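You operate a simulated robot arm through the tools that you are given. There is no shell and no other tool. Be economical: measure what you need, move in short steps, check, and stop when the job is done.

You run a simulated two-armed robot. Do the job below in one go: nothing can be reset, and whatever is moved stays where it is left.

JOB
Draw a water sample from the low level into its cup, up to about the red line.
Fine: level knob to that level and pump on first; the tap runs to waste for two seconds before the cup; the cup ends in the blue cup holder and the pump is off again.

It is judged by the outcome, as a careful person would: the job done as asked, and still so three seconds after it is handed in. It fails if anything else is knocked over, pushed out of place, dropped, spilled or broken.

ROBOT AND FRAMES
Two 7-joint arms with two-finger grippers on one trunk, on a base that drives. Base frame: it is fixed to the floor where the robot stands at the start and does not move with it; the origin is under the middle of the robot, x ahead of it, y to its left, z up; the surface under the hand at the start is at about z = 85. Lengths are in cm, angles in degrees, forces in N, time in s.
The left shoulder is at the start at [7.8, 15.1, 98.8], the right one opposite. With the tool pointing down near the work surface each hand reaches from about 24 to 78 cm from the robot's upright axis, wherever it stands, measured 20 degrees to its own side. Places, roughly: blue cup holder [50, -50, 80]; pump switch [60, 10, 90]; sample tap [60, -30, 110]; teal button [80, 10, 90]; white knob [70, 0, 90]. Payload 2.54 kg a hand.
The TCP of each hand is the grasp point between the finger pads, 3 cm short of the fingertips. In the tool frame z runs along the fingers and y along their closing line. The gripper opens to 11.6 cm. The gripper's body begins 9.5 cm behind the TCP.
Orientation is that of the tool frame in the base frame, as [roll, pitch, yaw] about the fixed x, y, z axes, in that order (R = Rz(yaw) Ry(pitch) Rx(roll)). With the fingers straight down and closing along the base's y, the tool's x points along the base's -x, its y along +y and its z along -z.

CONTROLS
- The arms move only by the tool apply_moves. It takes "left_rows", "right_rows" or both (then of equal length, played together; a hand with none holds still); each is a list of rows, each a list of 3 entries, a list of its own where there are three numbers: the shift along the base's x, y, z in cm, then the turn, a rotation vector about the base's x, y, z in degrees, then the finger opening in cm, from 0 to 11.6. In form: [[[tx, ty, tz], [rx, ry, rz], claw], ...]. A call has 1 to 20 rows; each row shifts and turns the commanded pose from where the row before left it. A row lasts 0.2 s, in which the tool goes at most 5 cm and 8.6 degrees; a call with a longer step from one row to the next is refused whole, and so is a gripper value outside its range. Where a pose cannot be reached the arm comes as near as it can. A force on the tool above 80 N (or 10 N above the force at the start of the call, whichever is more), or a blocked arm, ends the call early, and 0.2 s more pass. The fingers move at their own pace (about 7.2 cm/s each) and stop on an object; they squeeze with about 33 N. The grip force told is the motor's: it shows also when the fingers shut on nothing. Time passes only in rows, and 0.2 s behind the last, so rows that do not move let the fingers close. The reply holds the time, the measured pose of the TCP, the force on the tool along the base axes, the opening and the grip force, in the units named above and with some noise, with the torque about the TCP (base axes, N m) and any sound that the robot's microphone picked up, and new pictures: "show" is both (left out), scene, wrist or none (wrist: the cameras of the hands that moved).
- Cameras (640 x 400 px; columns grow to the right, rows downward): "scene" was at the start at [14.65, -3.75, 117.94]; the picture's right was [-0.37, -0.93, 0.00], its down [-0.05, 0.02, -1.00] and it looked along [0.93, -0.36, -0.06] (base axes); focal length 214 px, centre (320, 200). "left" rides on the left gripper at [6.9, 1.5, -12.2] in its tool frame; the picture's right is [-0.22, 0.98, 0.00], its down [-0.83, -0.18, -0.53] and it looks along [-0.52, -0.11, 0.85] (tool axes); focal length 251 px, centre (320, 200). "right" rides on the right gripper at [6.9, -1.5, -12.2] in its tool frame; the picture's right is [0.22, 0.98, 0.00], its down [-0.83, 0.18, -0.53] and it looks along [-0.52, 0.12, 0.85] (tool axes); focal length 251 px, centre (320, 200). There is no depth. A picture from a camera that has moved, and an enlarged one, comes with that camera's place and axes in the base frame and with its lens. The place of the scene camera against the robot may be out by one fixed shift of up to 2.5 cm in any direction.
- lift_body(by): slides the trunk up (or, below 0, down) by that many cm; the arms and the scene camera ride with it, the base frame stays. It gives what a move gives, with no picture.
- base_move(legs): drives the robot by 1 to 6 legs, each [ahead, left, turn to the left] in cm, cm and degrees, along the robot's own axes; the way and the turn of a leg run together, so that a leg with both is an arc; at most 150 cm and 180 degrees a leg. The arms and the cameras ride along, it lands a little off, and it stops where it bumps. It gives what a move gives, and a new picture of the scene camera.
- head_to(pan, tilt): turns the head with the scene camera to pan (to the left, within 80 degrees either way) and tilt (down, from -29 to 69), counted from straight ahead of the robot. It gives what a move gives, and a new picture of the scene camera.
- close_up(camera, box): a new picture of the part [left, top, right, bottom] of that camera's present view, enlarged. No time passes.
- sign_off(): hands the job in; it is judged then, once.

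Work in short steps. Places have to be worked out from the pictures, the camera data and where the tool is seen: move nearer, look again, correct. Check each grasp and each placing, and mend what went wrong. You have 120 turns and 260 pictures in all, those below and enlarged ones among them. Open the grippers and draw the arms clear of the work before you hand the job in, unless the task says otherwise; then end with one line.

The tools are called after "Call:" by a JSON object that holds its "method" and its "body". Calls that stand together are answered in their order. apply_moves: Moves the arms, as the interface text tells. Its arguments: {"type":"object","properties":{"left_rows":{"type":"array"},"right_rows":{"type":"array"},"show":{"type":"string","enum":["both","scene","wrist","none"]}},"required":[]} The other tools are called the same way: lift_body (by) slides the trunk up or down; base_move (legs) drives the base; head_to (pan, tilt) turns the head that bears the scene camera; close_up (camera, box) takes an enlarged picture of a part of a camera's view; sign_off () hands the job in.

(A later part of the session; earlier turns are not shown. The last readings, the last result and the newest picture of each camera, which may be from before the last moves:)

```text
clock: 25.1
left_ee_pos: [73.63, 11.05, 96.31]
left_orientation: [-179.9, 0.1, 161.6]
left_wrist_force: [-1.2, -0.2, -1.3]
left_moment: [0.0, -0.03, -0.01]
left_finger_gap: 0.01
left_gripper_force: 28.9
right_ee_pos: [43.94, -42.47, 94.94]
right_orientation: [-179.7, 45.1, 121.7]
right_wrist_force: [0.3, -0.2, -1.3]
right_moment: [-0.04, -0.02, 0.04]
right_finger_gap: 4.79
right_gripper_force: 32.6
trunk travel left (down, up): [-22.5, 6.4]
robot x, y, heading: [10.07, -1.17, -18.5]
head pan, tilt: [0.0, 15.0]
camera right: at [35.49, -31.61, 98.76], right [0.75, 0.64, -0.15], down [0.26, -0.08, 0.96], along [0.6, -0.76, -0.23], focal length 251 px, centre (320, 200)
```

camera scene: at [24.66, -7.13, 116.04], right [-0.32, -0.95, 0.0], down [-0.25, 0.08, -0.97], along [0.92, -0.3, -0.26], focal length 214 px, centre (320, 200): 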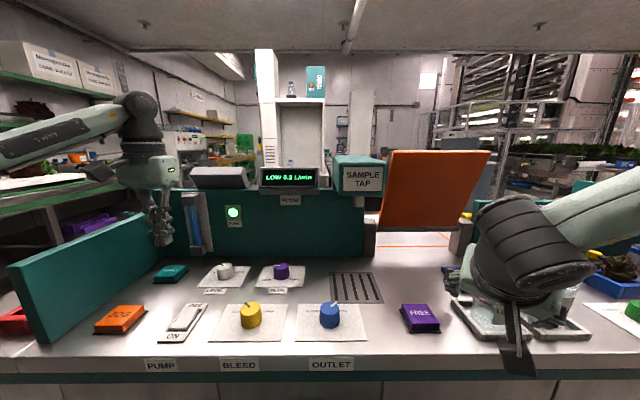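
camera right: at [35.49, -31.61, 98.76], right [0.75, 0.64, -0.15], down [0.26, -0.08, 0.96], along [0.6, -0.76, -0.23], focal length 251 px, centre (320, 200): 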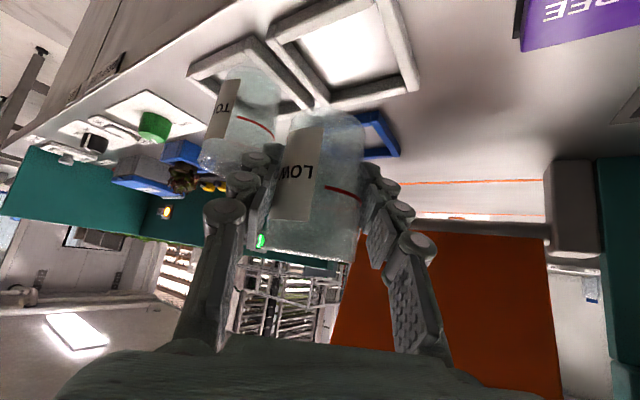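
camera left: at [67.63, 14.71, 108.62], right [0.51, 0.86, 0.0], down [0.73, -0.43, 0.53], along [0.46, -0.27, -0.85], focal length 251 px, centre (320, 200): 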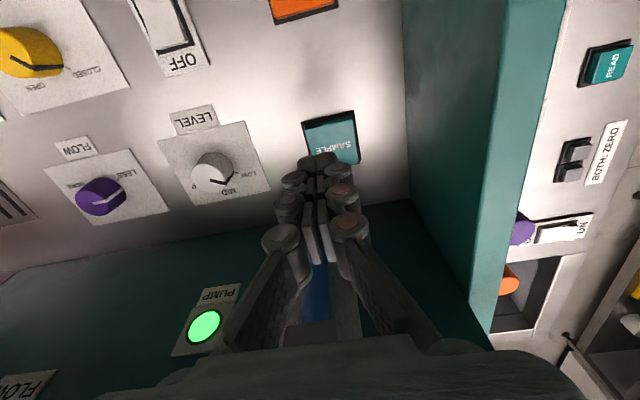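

Cup lifted cleanly and level. Carry it to a staging spot to the right of the tap, turning the hand to face the bench; the left hand lines up over SAMPLE at the same time.

Call:
{"method": "apply_moves", "body": {"right_rows": [[[2.66, 1.64, 0], [0, 0, 8], 4.3], [[2.66, 1.64, 0], [0, 0, 8], 4.3], [[2.66, 1.64, 0], [0, 0, 8], 4.3], [[2.66, 1.64, 0], [0, 0, 8], 4.3], [[2.66, 1.64, 0], [0, 0, 8], 4.3]], "left_rows": [[[0.4, 1.0, -1], [0, 0, 0], 0], [[0, 0, -1], [0, 0, 0], 0], [[0, 0, -1], [0, 0, 0], 0], [[0, 0, 0], [0, 0, 0], 0], [[0, 0, 0], [0, 0, 0], 0]], "show": "both"}}

```text
clock: 26.3
left_ee_pos: [74.05, 12.3, 93.27]
left_orientation: [-179.9, -0.1, 161.6]
left_wrist_force: [-0.1, 0.9, -0.4]
left_moment: [0.04, -0.04, 0.02]
left_finger_gap: 0.0
left_gripper_force: 28.4
right_ee_pos: [57.39, -34.04, 95.36]
right_orientation: [-179.8, 45.0, 161.9]
right_wrist_force: [-0.2, -0.5, -0.6]
right_moment: [-0.01, 0.02, 0.02]
right_finger_gap: 4.79
right_gripper_force: 32.9
trunk travel left (down, up): [-22.5, 6.4]
robot x, y, heading: [10.21, -1.7, -18.1]
head pan, tilt: [0.0, 15.0]
camera scene: at [24.68, -7.12, 116.04], right [-0.31, -0.95, 0.0], down [-0.25, 0.08, -0.97], along [0.92, -0.3, -0.26], focal length 214 px, centre (320, 200)
camera right: at [44.02, -31.25, 99.11], right [0.16, 0.97, -0.15], down [0.25, 0.11, 0.96], along [0.95, -0.19, -0.23], focal length 251 px, centre (320, 200)
camera left: at [67.96, 15.87, 105.47], right [0.51, 0.86, 0.0], down [0.73, -0.43, 0.53], along [0.46, -0.27, -0.85], focal length 251 px, centre (320, 200)
```

scene: 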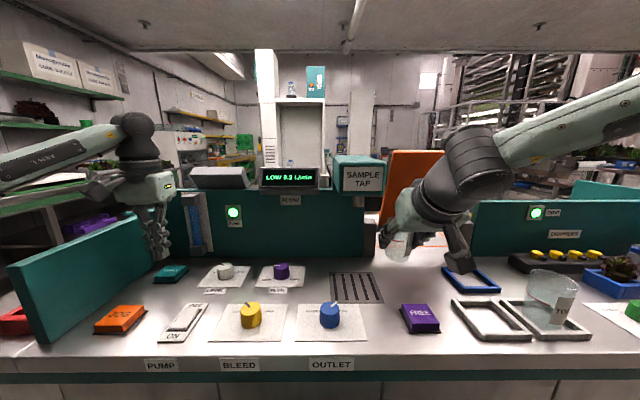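
right: 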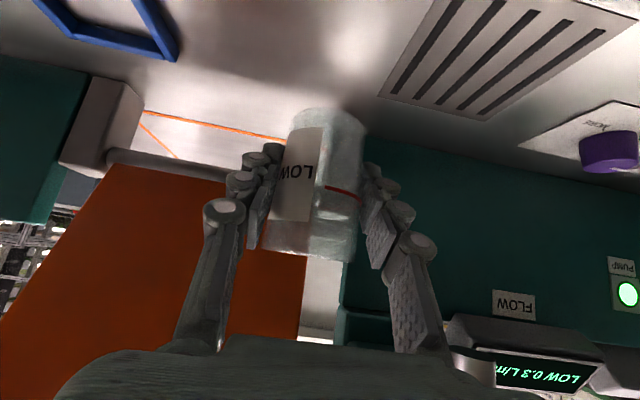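
left: 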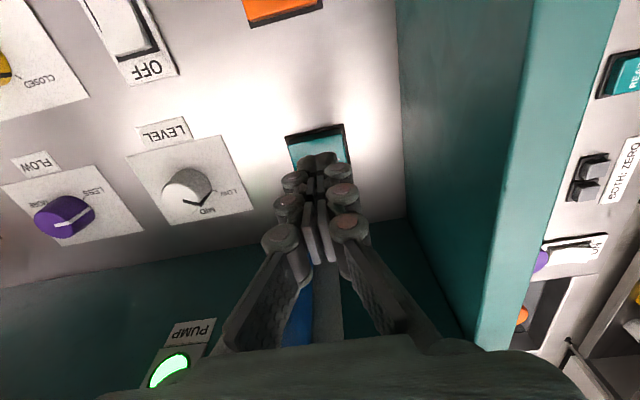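

SAMPLE is lined up under the left fingertips. Enlarging the right camera's bottom edge to fix the nozzle position.

Call:
{"method": "close_up", "body": {"camera": "right", "box": [400, 280, 600, 400]}}

Call:
{"method": "close_up", "body": {"camera": "scene", "box": [310, 140, 470, 310]}}

```text
3.20 times, centred on (500, 340) of right
camera zoom: at [44.02, -31.25, 99.11], right [0.16, 0.97, -0.15], down [0.25, 0.11, 0.96], along [0.95, -0.19, -0.23], focal length 805 px, centre (-256, -248)
```

zoom: 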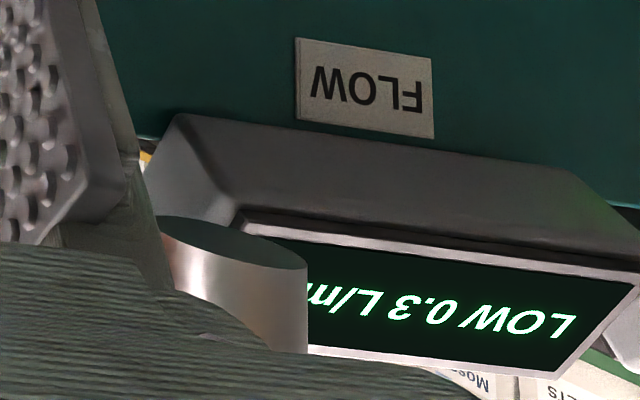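

```text
2.35 times, centred on (390, 225) of scene
camera zoom: at [24.68, -7.12, 116.04], right [-0.31, -0.95, 0.0], down [-0.25, 0.08, -0.97], along [0.92, -0.3, -0.26], focal length 505 px, centre (155, 141)
```

zoom: 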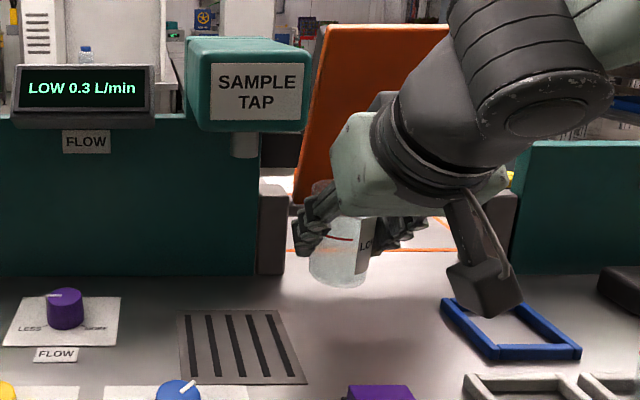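

The two rays agree: nozzle end at (59.45, -25.3, 102.4). Now press SAMPLE with the left hand in small steps and see whether water runs to the grate.

Call:
{"method": "apply_moves", "body": {"left_rows": [[[0, 0, -1], [0, 0, 0], 0], [[0, 0, -0.8], [0, 0, 0], 0], [[0, 0, -0.6], [0, 0, 0], 0], [[0, 0, -0.5], [0, 0, 0], 0]], "right_rows": [[[0, 0, -0.4], [0, 0, 0], 4.3], [[0, 0, -0.4], [0, 0, 0], 4.3], [[0, 0, -0.4], [0, 0, 0], 4.3], [[0, 0, -0.3], [0, 0, 0], 4.3]], "show": "scene"}}

```text
clock: 27.3
left_ee_pos: [74.08, 12.32, 90.33]
left_orientation: [-180.0, 0.0, 161.6]
left_wrist_force: [0.9, -1.1, -0.6]
left_moment: [0.0, 0.01, -0.02]
left_finger_gap: 0.0
left_gripper_force: 28.7
right_ee_pos: [57.18, -34.1, 93.68]
right_orientation: [-179.7, 45.1, 161.7]
right_wrist_force: [0.2, 0.1, -0.3]
right_moment: [0.01, 0.03, -0.02]
right_finger_gap: 4.79
right_gripper_force: 32.9
trunk travel left (down, up): [-22.5, 6.4]
robot x, y, heading: [10.0, -1.84, -18.0]
head pan, tilt: [0.0, 15.0]
camera scene: at [24.66, -7.11, 116.04], right [-0.31, -0.95, 0.0], down [-0.25, 0.08, -0.97], along [0.92, -0.3, -0.26], focal length 214 px, centre (320, 200)
```

scene: 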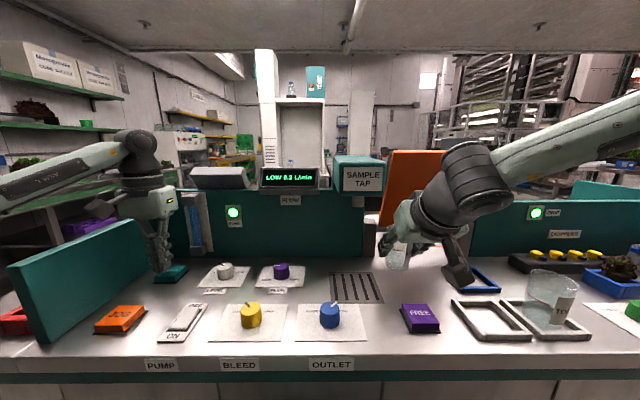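

No contact yet; pressing further in smaller steps.

Call:
{"method": "apply_moves", "body": {"left_rows": [[[0, 0, -0.4], [0, 0, 0], 0], [[0, 0, -0.4], [0, 0, 0], 0]], "show": "scene"}}

```text
clock: 27.9
left_ee_pos: [74.1, 12.3, 89.62]
left_orientation: [-179.9, 0.0, 161.6]
left_wrist_force: [-0.1, 0.2, -0.1]
left_moment: [-0.03, -0.02, 0.02]
left_finger_gap: 0.0
left_gripper_force: 28.5
right_ee_pos: [57.06, -34.11, 93.63]
right_orientation: [-179.8, 44.9, 161.8]
right_wrist_force: [-1.1, -0.2, 0.2]
right_moment: [0.01, 0.01, 0.01]
right_finger_gap: 4.77
right_gripper_force: 33.3
trunk travel left (down, up): [-22.5, 6.4]
robot x, y, heading: [9.76, -1.49, -18.1]
head pan, tilt: [0.0, 15.0]
camera scene: at [24.66, -7.11, 116.04], right [-0.31, -0.95, 0.0], down [-0.25, 0.08, -0.97], along [0.92, -0.3, -0.26], focal length 214 px, centre (320, 200)
```

scene: 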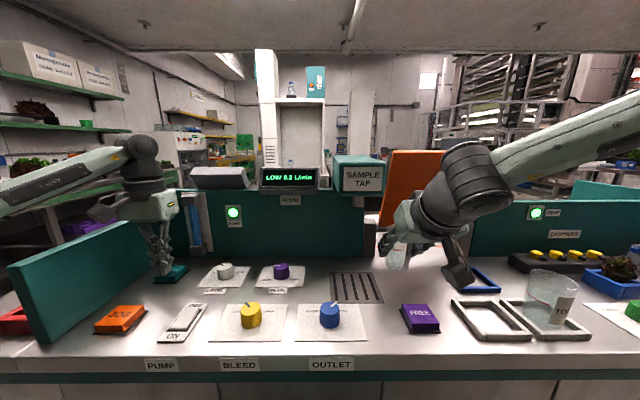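

Call:
{"method": "apply_moves", "body": {"left_rows": [[[0, 0, -0.4], [0, 0, 0], 0], [[0, 0, -0.3], [0, 0, 0], 0]], "show": "scene"}}

Call:
{"method": "close_up", "body": {"camera": "scene", "box": [240, 140, 420, 310]}}

```text
clock: 28.5
left_ee_pos: [74.07, 12.27, 88.95]
left_orientation: [-179.9, 0.1, 161.5]
left_wrist_force: [0.6, 0.5, 2.6]
left_moment: [0.08, -0.03, 0.01]
left_finger_gap: 0.58
left_gripper_force: 28.7
right_ee_pos: [57.21, -34.05, 93.66]
right_orientation: [-179.8, 45.1, 161.8]
right_wrist_force: [1.3, 0.5, -0.2]
right_moment: [0.02, -0.02, -0.05]
right_finger_gap: 4.79
right_gripper_force: 32.8
trunk travel left (down, up): [-22.5, 6.4]
robot x, y, heading: [9.97, -1.54, -18.7]
head pan, tilt: [0.0, 15.0]
camera scene: at [24.64, -7.11, 116.05], right [-0.31, -0.95, 0.0], down [-0.25, 0.08, -0.97], along [0.92, -0.3, -0.26], focal length 214 px, centre (320, 200)
```

scene: 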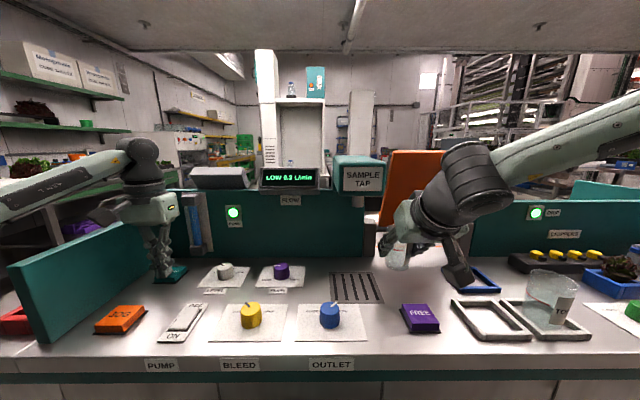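

```text
2.35 times, centred on (330, 225) of scene
camera zoom: at [24.64, -7.11, 116.05], right [-0.31, -0.95, 0.0], down [-0.25, 0.08, -0.97], along [0.92, -0.3, -0.26], focal length 505 px, centre (296, 141)
```

zoom: 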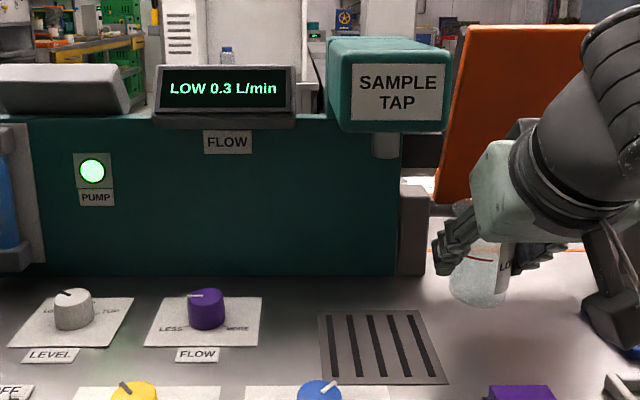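

Just touching the button (2.6 N). A bit deeper.

Call:
{"method": "apply_moves", "body": {"left_rows": [[[0, 0, -0.3], [0, 0, 0], 0], [[0, 0, -0.3], [0, 0, 0], 0]], "show": "none"}}

Call:
{"method": "close_up", "body": {"camera": "scene", "box": [240, 140, 420, 310]}}

```text
clock: 29.1
left_ee_pos: [73.97, 12.17, 88.5]
left_orientation: [-179.9, 0.2, 161.6]
left_wrist_force: [2.2, 2.9, 11.2]
left_moment: [0.08, -0.1, 0.01]
left_finger_gap: 0.61
left_gripper_force: 28.8
right_ee_pos: [57.01, -34.05, 93.77]
right_orientation: [-179.9, 45.2, 161.7]
right_wrist_force: [-0.3, -0.4, -0.1]
right_moment: [-0.01, 0.02, 0.01]
right_finger_gap: 4.77
right_gripper_force: 33.2
trunk travel left (down, up): [-22.5, 6.4]
robot x, y, heading: [9.78, -1.64, -18.2]
head pan, tilt: [0.0, 15.0]
heard: click
```

```text
2.35 times, centred on (330, 225) of scene
camera zoom: at [24.58, -7.11, 116.08], right [-0.31, -0.95, 0.0], down [-0.24, 0.08, -0.97], along [0.92, -0.3, -0.26], focal length 505 px, centre (296, 141)
```

zoom: 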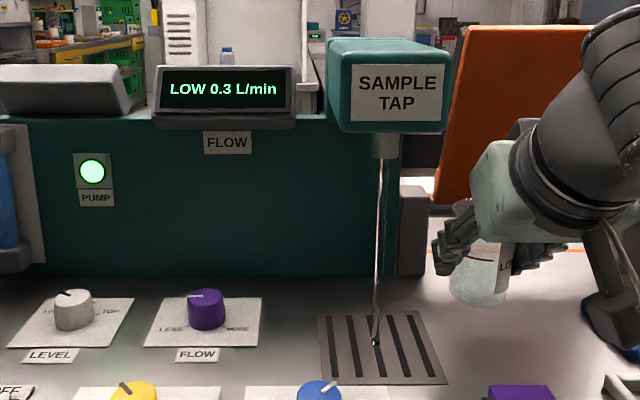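

Click heard; water is running into the grate. Hold for 2.6 s to waste and confirm it is still running.

Call:
{"method": "apply_moves", "body": {"left_rows": [[[0, 0, 0], [0, 0, 0], 0], [[0, 0, 0], [0, 0, 0], 0], [[0, 0, 0], [0, 0, 0], 0], [[0, 0, 0], [0, 0, 0], 0], [[0, 0, 0], [0, 0, 0], 0], [[0, 0, 0], [0, 0, 0], 0], [[0, 0, 0], [0, 0, 0], 0], [[0, 0, 0], [0, 0, 0], 0], [[0, 0, 0], [0, 0, 0], 0], [[0, 0, 0], [0, 0, 0], 0], [[0, 0, 0], [0, 0, 0], 0], [[0, 0, 0], [0, 0, 0], 0]], "show": "scene"}}

Call:
{"method": "close_up", "body": {"camera": "right", "box": [0, 0, 640, 400]}}

```text
clock: 31.7
left_ee_pos: [74.1, 12.2, 88.51]
left_orientation: [-179.9, 0.2, 161.6]
left_wrist_force: [3.0, 0.9, 14.6]
left_moment: [0.0, -0.02, 0.0]
left_finger_gap: 0.59
left_gripper_force: 28.4
right_ee_pos: [56.98, -34.04, 93.76]
right_orientation: [-179.9, 45.2, 161.7]
right_wrist_force: [-0.2, 0.2, 0.0]
right_moment: [0.04, -0.02, -0.01]
right_finger_gap: 4.8
right_gripper_force: 33.1
trunk travel left (down, up): [-22.5, 6.4]
robot x, y, heading: [9.92, -1.72, -18.5]
head pan, tilt: [0.0, 15.0]
camera scene: at [24.54, -7.14, 116.07], right [-0.31, -0.95, 0.0], down [-0.24, 0.08, -0.97], along [0.92, -0.3, -0.26], focal length 214 px, centre (320, 200)
```

scene: 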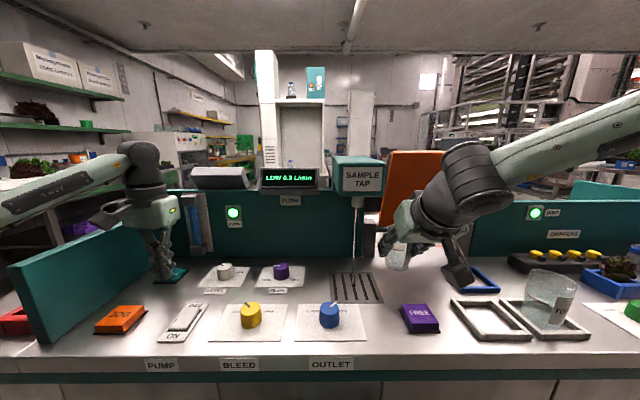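

```text
1.00 times, centred on (320, 200) of right (not enlarged: the box is as wide or as high as the picture)
camera zoom: at [43.69, -31.12, 97.46], right [0.16, 0.97, -0.15], down [0.25, 0.11, 0.96], along [0.95, -0.2, -0.23], focal length 251 px, centre (320, 200)
```

zoom: 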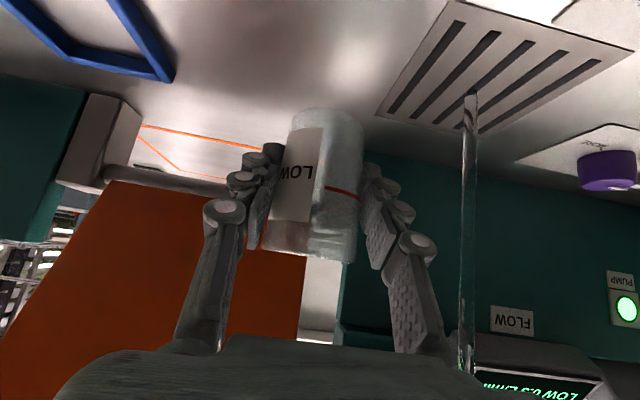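

Waste has run over 2 s. I'll bring the cup in from the front, so the stream enters between the fingertips rather than over a finger.

Call:
{"method": "apply_moves", "body": {"right_rows": [[[-2.03, 3.87, 0], [0, 0, 0], 4.3], [[-2.03, 3.87, 0], [0, 0, 0], 4.3], [[-2.03, 3.87, 0], [0, 0, 0], 4.3], [[2.87, -0.97, 0], [0, 0, 0], 4.3], [[2.87, -0.97, 0], [0, 0, 0], 4.3], [[2.87, -0.97, 0], [0, 0, 0], 4.3], [[0, 0, 0], [0, 0, 0], 4.3]], "show": "both"}}

Call:
{"method": "close_up", "body": {"camera": "right", "box": [240, 80, 400, 280]}}

Call:
{"method": "close_up", "body": {"camera": "scene", "box": [280, 150, 460, 310]}}

```text
clock: 33.3
left_ee_pos: [73.89, 12.27, 88.38]
left_orientation: [-180.0, 0.1, 161.6]
left_wrist_force: [0.3, 0.0, 13.9]
left_moment: [-0.05, -0.01, 0.0]
left_finger_gap: 0.59
left_gripper_force: 29.1
right_ee_pos: [59.73, -25.7, 93.68]
right_orientation: [-180.0, 45.1, 161.7]
right_wrist_force: [-1.0, -0.1, -0.7]
right_moment: [-0.02, 0.01, 0.01]
right_finger_gap: 4.79
right_gripper_force: 32.8
trunk travel left (down, up): [-22.5, 6.4]
robot x, y, heading: [10.16, -1.56, -18.4]
head pan, tilt: [0.0, 15.0]
camera scene: at [24.53, -7.15, 116.07], right [-0.31, -0.95, 0.0], down [-0.24, 0.08, -0.97], along [0.92, -0.3, -0.26], focal length 214 px, centre (320, 200)
camera right: at [46.36, -22.65, 97.4], right [0.16, 0.97, -0.15], down [0.25, 0.11, 0.96], along [0.95, -0.2, -0.23], focal length 251 px, centre (320, 200)
```

scene: 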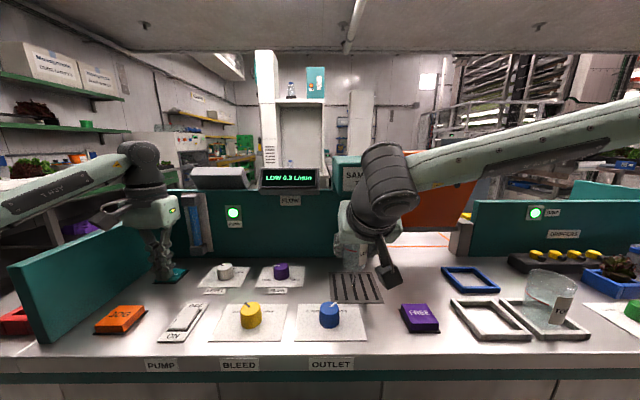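
right: 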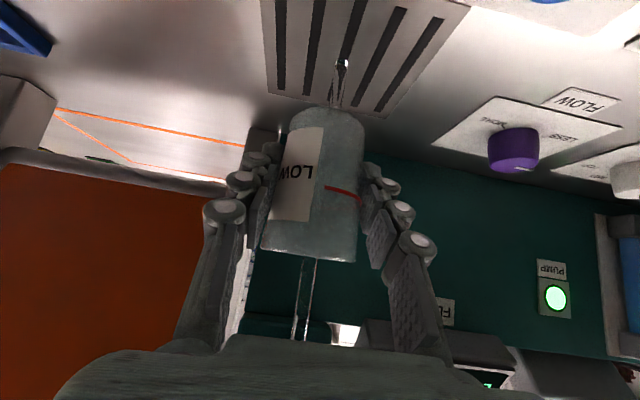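

```text
2.00 times, centred on (320, 180) of right
camera zoom: at [46.36, -22.65, 97.4], right [0.16, 0.97, -0.15], down [0.25, 0.11, 0.96], along [0.95, -0.2, -0.23], focal length 503 px, centre (320, 240)
```

zoom: 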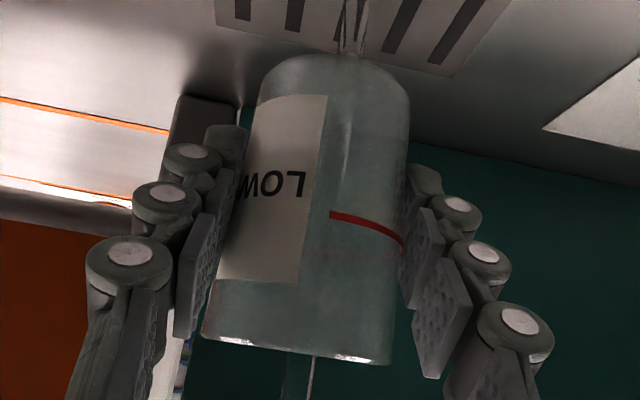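

```text
2.50 times, centred on (370, 230) of scene
camera zoom: at [24.53, -7.15, 116.07], right [-0.31, -0.95, 0.0], down [-0.24, 0.08, -0.97], along [0.92, -0.3, -0.26], focal length 536 px, centre (195, 125)
```

zoom: 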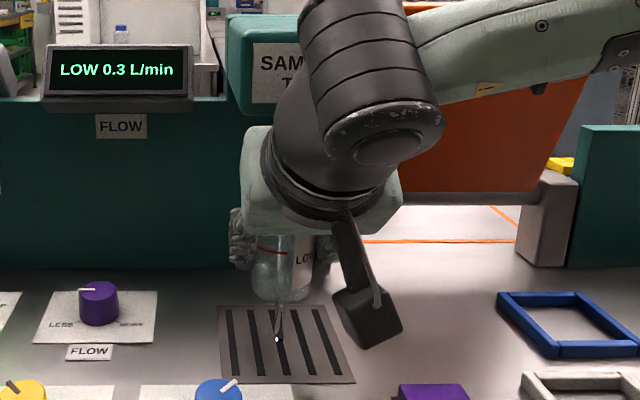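

Laterally it's aligned, but a stream remains visible below the cup - maybe trailing water. I'll check again right away.

Call:
{"method": "apply_moves", "body": {"right_rows": [[[0, 0, 0], [0, 0, 0], 4.3]], "show": "none"}}

Call:
{"method": "close_up", "body": {"camera": "scene", "box": [300, 150, 440, 300]}}

Call:
{"method": "close_up", "body": {"camera": "right", "box": [240, 0, 440, 400]}}

```text
clock: 33.7
left_ee_pos: [73.86, 12.23, 88.47]
left_orientation: [-179.9, 0.1, 161.7]
left_wrist_force: [0.2, -0.7, 13.5]
left_moment: [0.0, -0.06, -0.01]
left_finger_gap: 0.61
left_gripper_force: 28.0
right_ee_pos: [59.68, -25.64, 93.64]
right_orientation: [-179.9, 45.2, 161.7]
right_wrist_force: [-0.3, 0.4, -0.8]
right_moment: [-0.01, 0.0, 0.03]
right_finger_gap: 4.77
right_gripper_force: 33.0
trunk travel left (down, up): [-22.5, 6.4]
robot x, y, heading: [10.02, -1.88, -18.2]
head pan, tilt: [0.0, 15.0]
```

```text
2.67 times, centred on (370, 225) of scene
camera zoom: at [24.53, -7.15, 116.07], right [-0.31, -0.95, 0.0], down [-0.24, 0.08, -0.97], along [0.92, -0.3, -0.26], focal length 572 px, centre (187, 133)
```

zoom: 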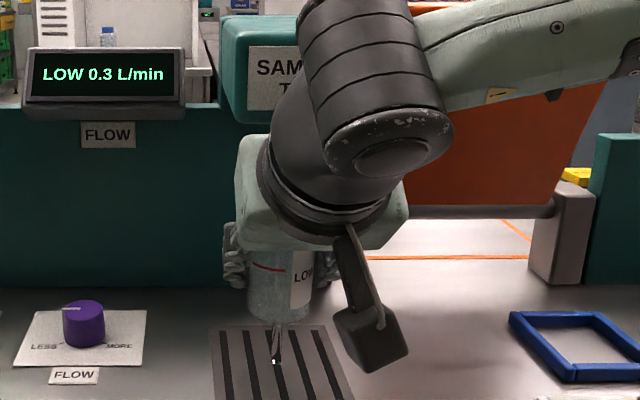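

```text
1.00 times, centred on (340, 200) of right (not enlarged: the box is as wide or as high as the picture)
camera zoom: at [46.34, -22.64, 97.41], right [0.16, 0.97, -0.15], down [0.25, 0.11, 0.96], along [0.95, -0.2, -0.23], focal length 251 px, centre (300, 200)
```

zoom: 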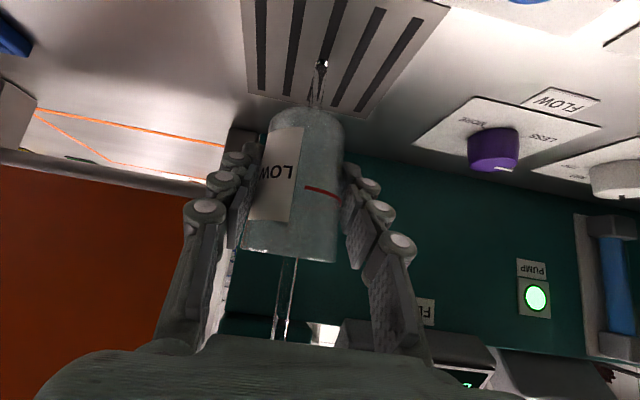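

The stream still shows below the cup. Enlarging to see whether water is accumulating inside.

Call:
{"method": "close_up", "body": {"camera": "right", "box": [270, 50, 390, 150]}}

Call:
{"method": "close_up", "body": {"camera": "right", "box": [250, 150, 390, 270]}}

Call:
{"method": "close_up", "body": {"camera": "scene", "box": [330, 220, 400, 300]}}

```text
4.00 times, centred on (330, 100) of right
camera zoom: at [46.34, -22.64, 97.41], right [0.16, 0.97, -0.15], down [0.25, 0.11, 0.96], along [0.95, -0.2, -0.23], focal length 1006 px, centre (280, 600)
```

zoom: 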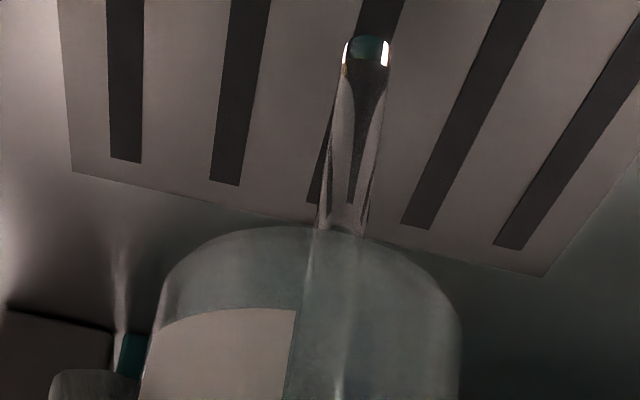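

```text
3.33 times, centred on (320, 210) of right
camera zoom: at [46.34, -22.64, 97.41], right [0.16, 0.97, -0.15], down [0.25, 0.11, 0.96], along [0.95, -0.2, -0.23], focal length 838 px, centre (320, 167)
```

zoom: 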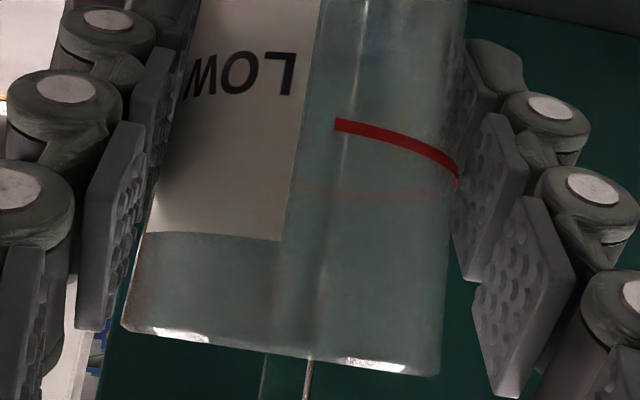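

```text
5.00 times, centred on (365, 260) of scene
camera zoom: at [24.53, -7.15, 116.07], right [-0.31, -0.95, 0.0], down [-0.24, 0.08, -0.97], along [0.92, -0.3, -0.26], focal length 1072 px, centre (95, -100)
```

zoom: 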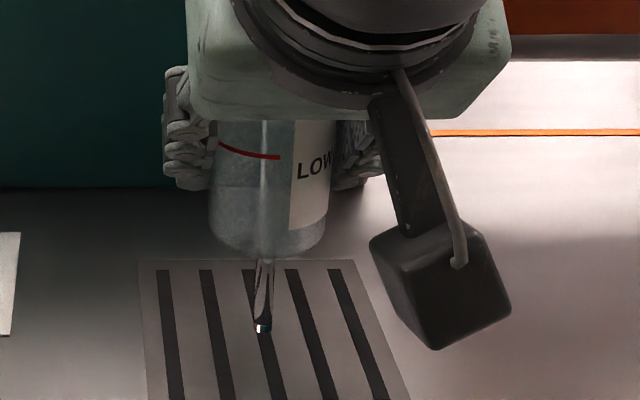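

Stream passes visually through the cup; could just be rendered that way. I'll wait 2 s and see whether a level rises.

Call:
{"method": "apply_moves", "body": {"right_rows": [[[0, 0, 0], [0, 0, 0], 4.3], [[0, 0, 0], [0, 0, 0], 4.3], [[0, 0, 0], [0, 0, 0], 4.3], [[0, 0, 0], [0, 0, 0], 4.3], [[0, 0, 0], [0, 0, 0], 4.3], [[0, 0, 0], [0, 0, 0], 4.3], [[0, 0, 0], [0, 0, 0], 4.3], [[0, 0, 0], [0, 0, 0], 4.3]], "show": "none"}}

Call:
{"method": "close_up", "body": {"camera": "scene", "box": [330, 220, 400, 300]}}

Call:
{"method": "close_up", "body": {"camera": "right", "box": [250, 90, 390, 270]}}

```text
clock: 35.5
left_ee_pos: [73.91, 12.23, 88.49]
left_orientation: [-180.0, 0.1, 161.6]
left_wrist_force: [1.1, -0.6, 13.1]
left_moment: [0.01, -0.02, 0.01]
left_finger_gap: 0.58
left_gripper_force: 28.4
right_ee_pos: [59.66, -25.54, 93.7]
right_orientation: [-180.0, 45.0, 161.8]
right_wrist_force: [0.6, -0.5, -0.9]
right_moment: [-0.01, -0.01, 0.01]
right_finger_gap: 4.76
right_gripper_force: 32.9
trunk travel left (down, up): [-22.5, 6.4]
robot x, y, heading: [9.88, -1.66, -18.5]
head pan, tilt: [0.0, 15.0]
```

```text
5.00 times, centred on (365, 260) of scene
camera zoom: at [24.53, -7.14, 116.07], right [-0.31, -0.95, 0.0], down [-0.24, 0.08, -0.97], along [0.92, -0.3, -0.26], focal length 1072 px, centre (95, -100)
```

zoom: 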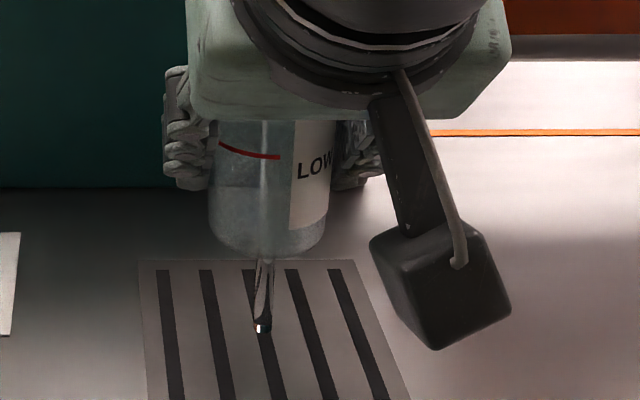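

```text
2.22 times, centred on (320, 180) of right
camera zoom: at [46.33, -22.63, 97.41], right [0.16, 0.97, -0.15], down [0.25, 0.11, 0.96], along [0.95, -0.2, -0.23], focal length 559 px, centre (320, 244)
```

zoom: 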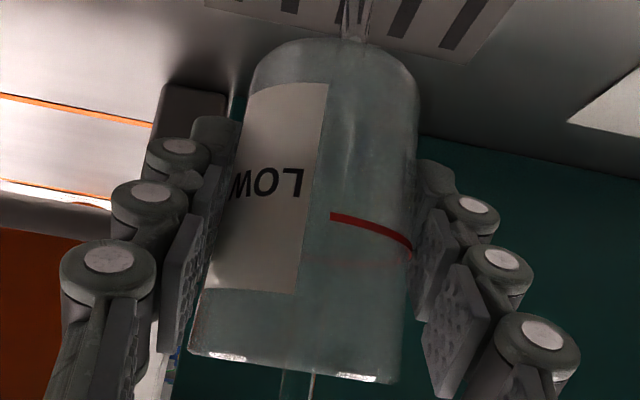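

No level rise, so the water isn't being caught. Analysing the base ellipse, the cup axis is ~1 cm ahead of the TCP, at ≈ (60.4, -26.0), versus the stream at (59.5, -25.4). I'll shift the cup by (-0.85, +0.5).

Call:
{"method": "apply_moves", "body": {"right_rows": [[[-0.85, 0.5, 0], [0, 0, 0], 4.3], [[0, 0, 0], [0, 0, 0], 4.3]], "show": "none"}}

Call:
{"method": "close_up", "body": {"camera": "scene", "box": [330, 220, 400, 300]}}

Call:
{"method": "close_up", "body": {"camera": "right", "box": [220, 30, 440, 400]}}

```text
clock: 36.1
left_ee_pos: [73.95, 12.26, 88.4]
left_orientation: [-179.9, 0.1, 161.7]
left_wrist_force: [-0.1, -0.7, 14.1]
left_moment: [-0.02, -0.01, 0.0]
left_finger_gap: 0.62
left_gripper_force: 28.5
right_ee_pos: [58.78, -24.96, 93.63]
right_orientation: [-179.9, 45.1, 161.8]
right_wrist_force: [0.8, -0.1, -0.4]
right_moment: [0.01, -0.01, 0.01]
right_finger_gap: 4.78
right_gripper_force: 32.1
trunk travel left (down, up): [-22.5, 6.4]
robot x, y, heading: [9.72, -1.49, -18.3]
head pan, tilt: [0.0, 15.0]
```

```text
5.00 times, centred on (365, 260) of scene
camera zoom: at [24.53, -7.14, 116.07], right [-0.31, -0.95, 0.0], down [-0.24, 0.08, -0.97], along [0.92, -0.3, -0.26], focal length 1072 px, centre (95, -100)
```

zoom: 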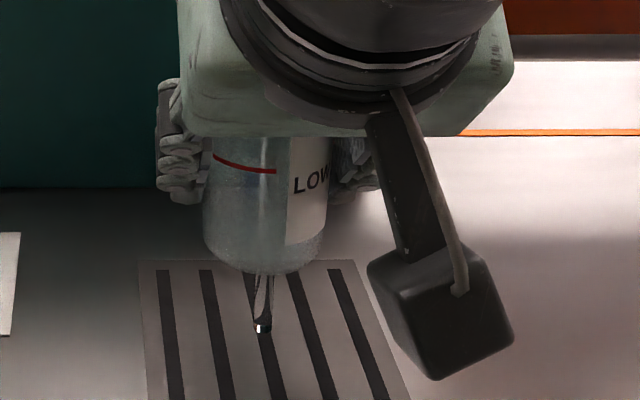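

```text
1.08 times, centred on (330, 215) of right (not enlarged: the box is as wide or as high as the picture)
camera zoom: at [45.44, -21.99, 97.39], right [0.16, 0.97, -0.15], down [0.25, 0.11, 0.96], along [0.95, -0.2, -0.23], focal length 272 px, centre (309, 184)
```

zoom: 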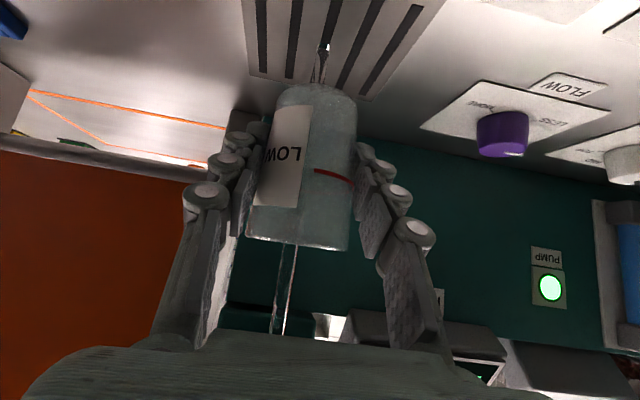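

Both cameras now put the cup axis at ≈ (59.8, -25.5), within 0.4 cm of the stream. Wait 1.6 s and look again.

Call:
{"method": "apply_moves", "body": {"right_rows": [[[0, 0, 0], [0, 0, 0], 4.3], [[0, 0, 0], [0, 0, 0], 4.3], [[0, 0, 0], [0, 0, 0], 4.3], [[0, 0, 0], [0, 0, 0], 4.3], [[0, 0, 0], [0, 0, 0], 4.3], [[0, 0, 0], [0, 0, 0], 4.3], [[0, 0, 0], [0, 0, 0], 4.3]], "show": "none"}}

Call:
{"method": "close_up", "body": {"camera": "scene", "box": [330, 220, 400, 300]}}

Call:
{"method": "close_up", "body": {"camera": "right", "box": [250, 50, 390, 270]}}

```text
clock: 37.7
left_ee_pos: [73.92, 12.2, 88.59]
left_orientation: [-179.9, 0.1, 161.6]
left_wrist_force: [-0.1, -0.9, 13.8]
left_moment: [0.02, -0.04, 0.01]
left_finger_gap: 0.62
left_gripper_force: 28.3
right_ee_pos: [58.75, -24.97, 93.57]
right_orientation: [-179.9, 45.1, 161.6]
right_wrist_force: [-0.6, 0.4, -0.3]
right_moment: [0.0, 0.0, 0.03]
right_finger_gap: 4.79
right_gripper_force: 33.3
trunk travel left (down, up): [-22.5, 6.4]
robot x, y, heading: [9.52, -1.39, -18.2]
head pan, tilt: [0.0, 15.0]
```

```text
5.00 times, centred on (365, 260) of scene
camera zoom: at [24.53, -7.14, 116.07], right [-0.31, -0.95, 0.0], down [-0.24, 0.08, -0.97], along [0.92, -0.3, -0.26], focal length 1072 px, centre (95, -100)
```

zoom: 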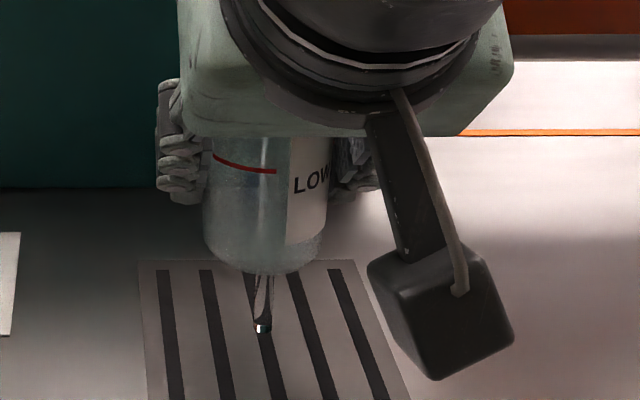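

```text
1.82 times, centred on (320, 160) of right
camera zoom: at [45.44, -22.0, 97.38], right [0.16, 0.97, -0.15], down [0.25, 0.11, 0.96], along [0.95, -0.2, -0.23], focal length 457 px, centre (320, 273)
```

zoom: 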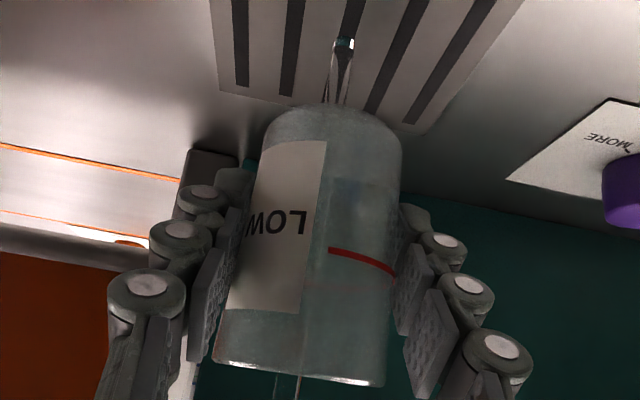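

There is a bluish patch inside now - maybe a rising surface. Enlarging.

Call:
{"method": "close_up", "body": {"camera": "right", "box": [290, 100, 350, 190]}}

Call:
{"method": "apply_moves", "body": {"right_rows": [[[0, 0, 0], [0, 0, 0], 4.3], [[0, 0, 0], [0, 0, 0], 4.3], [[0, 0, 0], [0, 0, 0], 4.3], [[0, 0, 0], [0, 0, 0], 4.3]], "show": "none"}}

Call:
{"method": "close_up", "body": {"camera": "right", "box": [270, 100, 370, 190]}}

Call:
{"method": "close_up", "body": {"camera": "scene", "box": [340, 235, 380, 285]}}

```text
4.44 times, centred on (320, 145) of right
camera zoom: at [45.44, -22.0, 97.38], right [0.16, 0.97, -0.15], down [0.25, 0.11, 0.96], along [0.95, -0.2, -0.23], focal length 1118 px, centre (320, 444)
```

zoom: 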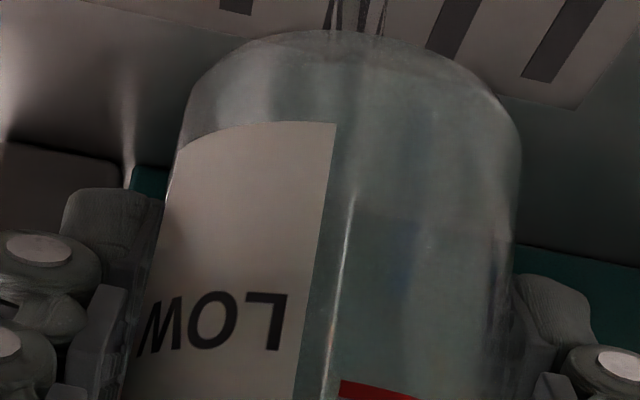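

```text
clock: 38.7
left_ee_pos: [73.95, 12.15, 88.43]
left_orientation: [-179.9, 0.0, 161.6]
left_wrist_force: [-0.1, 0.2, 14.4]
left_moment: [0.01, -0.03, 0.01]
left_finger_gap: 0.59
left_gripper_force: 28.7
right_ee_pos: [58.76, -24.99, 93.57]
right_orientation: [-179.8, 45.0, 161.7]
right_wrist_force: [-0.2, -0.5, -0.2]
right_moment: [-0.02, -0.01, 0.0]
right_finger_gap: 4.79
right_gripper_force: 32.7
trunk travel left (down, up): [-22.5, 6.4]
robot x, y, heading: [9.89, -1.56, -18.5]
head pan, tilt: [0.0, 15.0]
```

```text
4.44 times, centred on (320, 145) of right
camera zoom: at [45.44, -22.0, 97.38], right [0.16, 0.97, -0.15], down [0.25, 0.11, 0.96], along [0.95, -0.2, -0.23], focal length 1118 px, centre (320, 444)
```

zoom: 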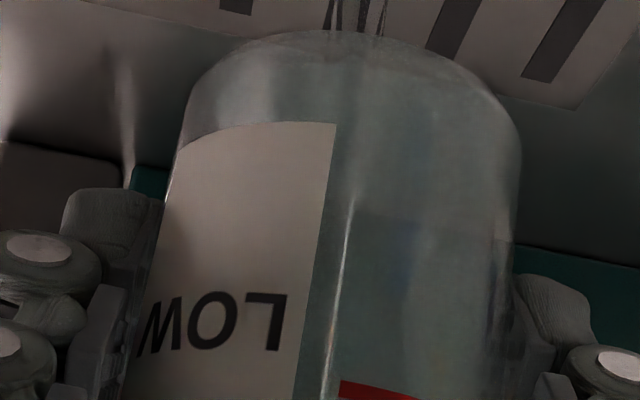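

```text
8.00 times, centred on (360, 260) of scene
camera zoom: at [24.53, -7.14, 116.07], right [-0.31, -0.95, 0.0], down [-0.24, 0.08, -0.97], along [0.92, -0.3, -0.26], focal length 1716 px, centre (0, -280)
```

zoom: 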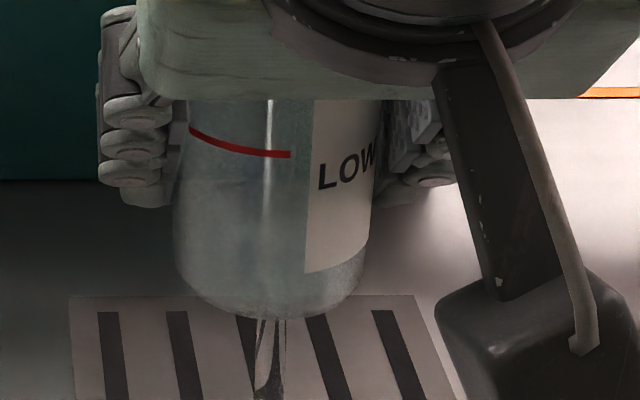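

Nothing accumulates although geometry says it should. I'll lower the cup to just above the grate, keeping it centred, and see if it starts to fill there.

Call:
{"method": "apply_moves", "body": {"right_rows": [[[0, 0, -1], [0, 0, 0], 4.3], [[0, 0, -1], [0, 0, 0], 4.3], [[0, 0, -1], [0, 0, 0], 4.3], [[0, 0, -0.6], [0, 0, 0], 4.3], [[0, 0, 0], [0, 0, 0], 4.3], [[0, 0, 0], [0, 0, 0], 4.3], [[0, 0, 0], [0, 0, 0], 4.3], [[0, 0, 0], [0, 0, 0], 4.3]], "show": "wrist"}}

Call:
{"method": "close_up", "body": {"camera": "scene", "box": [325, 220, 405, 310]}}

Call:
{"method": "close_up", "body": {"camera": "right", "box": [250, 60, 390, 270]}}

```text
clock: 40.5
left_ee_pos: [74.05, 12.08, 88.5]
left_orientation: [-179.9, 0.1, 161.6]
left_wrist_force: [0.1, -0.5, 14.0]
left_moment: [0.02, 0.02, -0.01]
left_finger_gap: 0.6
left_gripper_force: 28.6
right_ee_pos: [58.82, -25.09, 90.1]
right_orientation: [-179.9, 45.1, 161.7]
right_wrist_force: [1.1, 0.1, 0.9]
right_moment: [0.02, 0.01, 0.02]
right_finger_gap: 4.81
right_gripper_force: 32.8
trunk travel left (down, up): [-22.5, 6.4]
robot x, y, heading: [9.99, -1.62, -18.4]
head pan, tilt: [0.0, 15.0]
camera right: at [45.44, -22.14, 93.88], right [0.16, 0.97, -0.15], down [0.25, 0.11, 0.96], along [0.95, -0.2, -0.23], focal length 251 px, centre (320, 200)
```

right: 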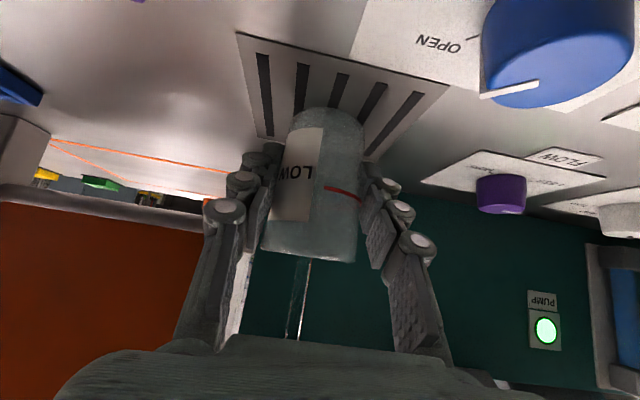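

```text
4.44 times, centred on (365, 265) of scene
camera zoom: at [24.53, -7.14, 116.07], right [-0.31, -0.95, 0.0], down [-0.24, 0.08, -0.97], along [0.92, -0.3, -0.26], focal length 953 px, centre (120, -89)
```

zoom: 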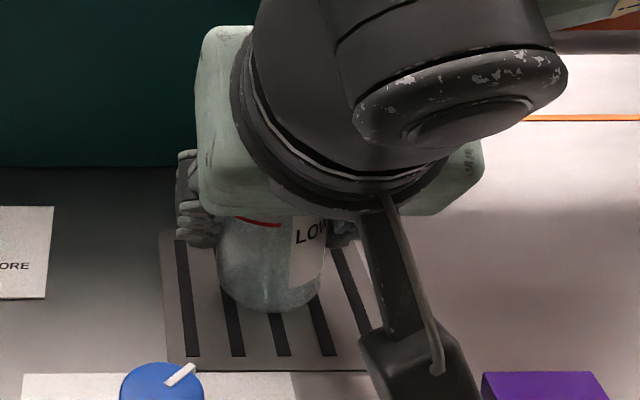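

```text
1.90 times, centred on (320, 165) of right
camera zoom: at [45.44, -22.14, 93.88], right [0.16, 0.97, -0.15], down [0.25, 0.11, 0.96], along [0.95, -0.2, -0.23], focal length 479 px, centre (320, 267)
```

zoom: 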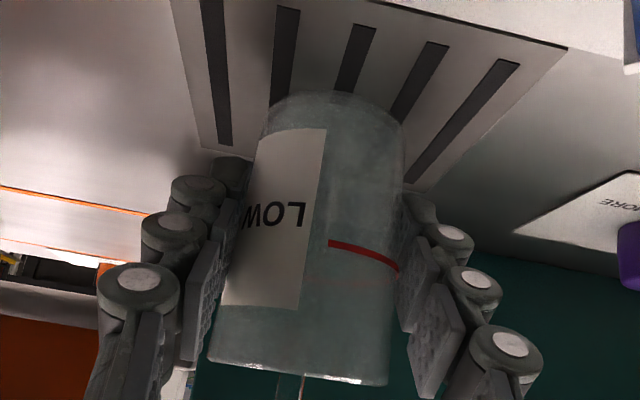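

The stream now ends inside the cup's footprint; centring still checks out. Wait 2 s here and compare.

Call:
{"method": "apply_moves", "body": {"right_rows": [[[0, 0, 0], [0, 0, 0], 4.3], [[0, 0, 0], [0, 0, 0], 4.3], [[0, 0, 0], [0, 0, 0], 4.3], [[0, 0, 0], [0, 0, 0], 4.3], [[0, 0, 0], [0, 0, 0], 4.3], [[0, 0, 0], [0, 0, 0], 4.3], [[0, 0, 0], [0, 0, 0], 4.3], [[0, 0, 0], [0, 0, 0], 4.3], [[0, 0, 0], [0, 0, 0], 4.3], [[0, 0, 0], [0, 0, 0], 4.3]], "show": "none"}}

Call:
{"method": "close_up", "body": {"camera": "right", "box": [250, 60, 390, 270]}}

Call:
{"method": "close_up", "body": {"camera": "scene", "box": [360, 260, 400, 300]}}

```text
clock: 42.7
left_ee_pos: [73.97, 12.24, 88.49]
left_orientation: [-179.9, 0.1, 161.7]
left_wrist_force: [0.8, -0.3, 13.2]
left_moment: [-0.02, 0.03, 0.02]
left_finger_gap: 0.62
left_gripper_force: 27.7
right_ee_pos: [58.82, -25.09, 90.12]
right_orientation: [-179.9, 45.1, 161.7]
right_wrist_force: [0.6, -0.6, -0.7]
right_moment: [-0.03, -0.05, 0.02]
right_finger_gap: 4.78
right_gripper_force: 33.1
trunk travel left (down, up): [-22.5, 6.4]
robot x, y, heading: [10.05, -1.46, -18.6]
head pan, tilt: [0.0, 15.0]
```

```text
1.90 times, centred on (320, 165) of right
camera zoom: at [45.45, -22.14, 93.88], right [0.16, 0.97, -0.15], down [0.25, 0.11, 0.96], along [0.95, -0.2, -0.23], focal length 479 px, centre (320, 267)
```

zoom: 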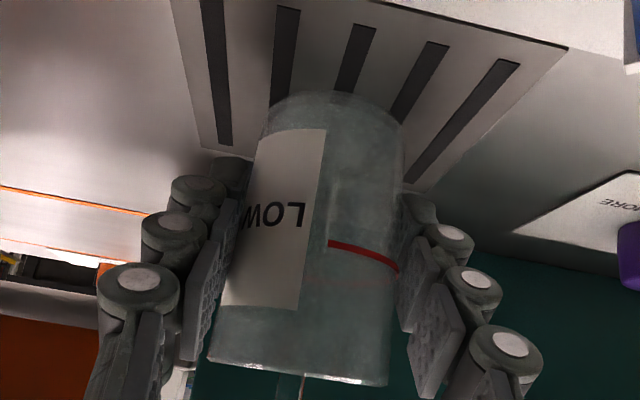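

```text
10.00 times, centred on (380, 280) of scene
camera zoom: at [24.53, -7.14, 116.07], right [-0.31, -0.95, 0.0], down [-0.24, 0.08, -0.97], along [0.92, -0.3, -0.26], focal length 2145 px, centre (-280, -600)
```

zoom: 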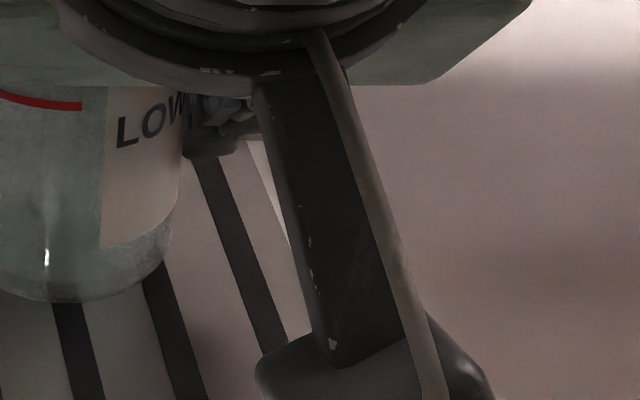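

A faint streak in the cup may be the stream meeting a surface. High zoom now and again after 3 s.

Call:
{"method": "close_up", "body": {"camera": "right", "box": [285, 95, 365, 185]}}

Call:
{"method": "apply_moves", "body": {"right_rows": [[[0, 0, 0], [0, 0, 0], 4.3], [[0, 0, 0], [0, 0, 0], 4.3], [[0, 0, 0], [0, 0, 0], 4.3], [[0, 0, 0], [0, 0, 0], 4.3], [[0, 0, 0], [0, 0, 0], 4.3], [[0, 0, 0], [0, 0, 0], 4.3], [[0, 0, 0], [0, 0, 0], 4.3], [[0, 0, 0], [0, 0, 0], 4.3], [[0, 0, 0], [0, 0, 0], 4.3], [[0, 0, 0], [0, 0, 0], 4.3], [[0, 0, 0], [0, 0, 0], 4.3], [[0, 0, 0], [0, 0, 0], 4.3], [[0, 0, 0], [0, 0, 0], 4.3], [[0, 0, 0], [0, 0, 0], 4.3]], "show": "none"}}

Call:
{"method": "close_up", "body": {"camera": "right", "box": [285, 95, 365, 185]}}

Call:
{"method": "close_up", "body": {"camera": "scene", "box": [340, 250, 400, 300]}}

```text
4.44 times, centred on (325, 140) of right
camera zoom: at [45.45, -22.14, 93.88], right [0.16, 0.97, -0.15], down [0.25, 0.11, 0.96], along [0.95, -0.2, -0.23], focal length 1118 px, centre (298, 467)
```

zoom: 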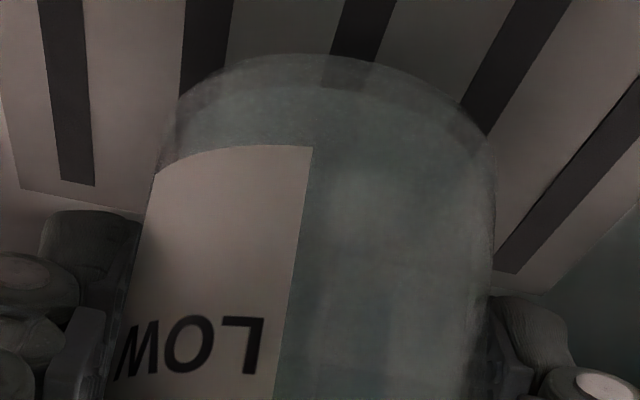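

```text
clock: 45.7
left_ee_pos: [73.88, 12.13, 88.37]
left_orientation: [-179.8, 0.1, 161.6]
left_wrist_force: [-0.5, 0.0, 13.3]
left_moment: [-0.01, -0.03, -0.01]
left_finger_gap: 0.62
left_gripper_force: 28.9
right_ee_pos: [58.93, -25.05, 90.07]
right_orientation: [-180.0, 45.1, 161.6]
right_wrist_force: [0.0, 0.0, -0.5]
right_moment: [-0.01, 0.0, 0.01]
right_finger_gap: 4.75
right_gripper_force: 33.1
trunk travel left (down, up): [-22.5, 6.4]
robot x, y, heading: [9.97, -1.5, -18.1]
head pan, tilt: [0.0, 15.0]
```

```text
4.44 times, centred on (325, 140) of right
camera zoom: at [45.45, -22.14, 93.88], right [0.16, 0.97, -0.15], down [0.25, 0.11, 0.96], along [0.95, -0.2, -0.23], focal length 1118 px, centre (298, 467)
```

zoom: 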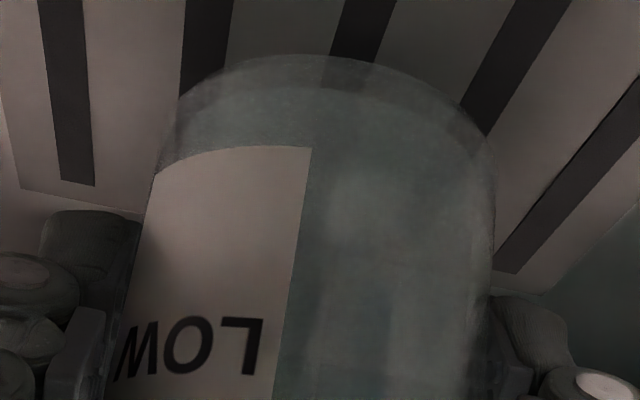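

```text
8.00 times, centred on (370, 275) of scene
camera zoom: at [24.53, -7.14, 116.07], right [-0.31, -0.95, 0.0], down [-0.24, 0.08, -0.97], along [0.92, -0.3, -0.26], focal length 1716 px, centre (-80, -400)
```

zoom: 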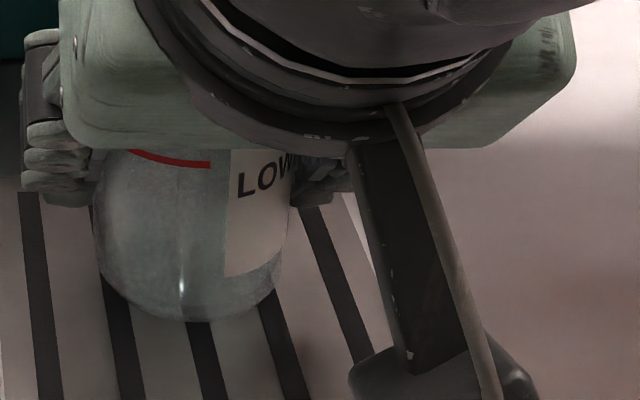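

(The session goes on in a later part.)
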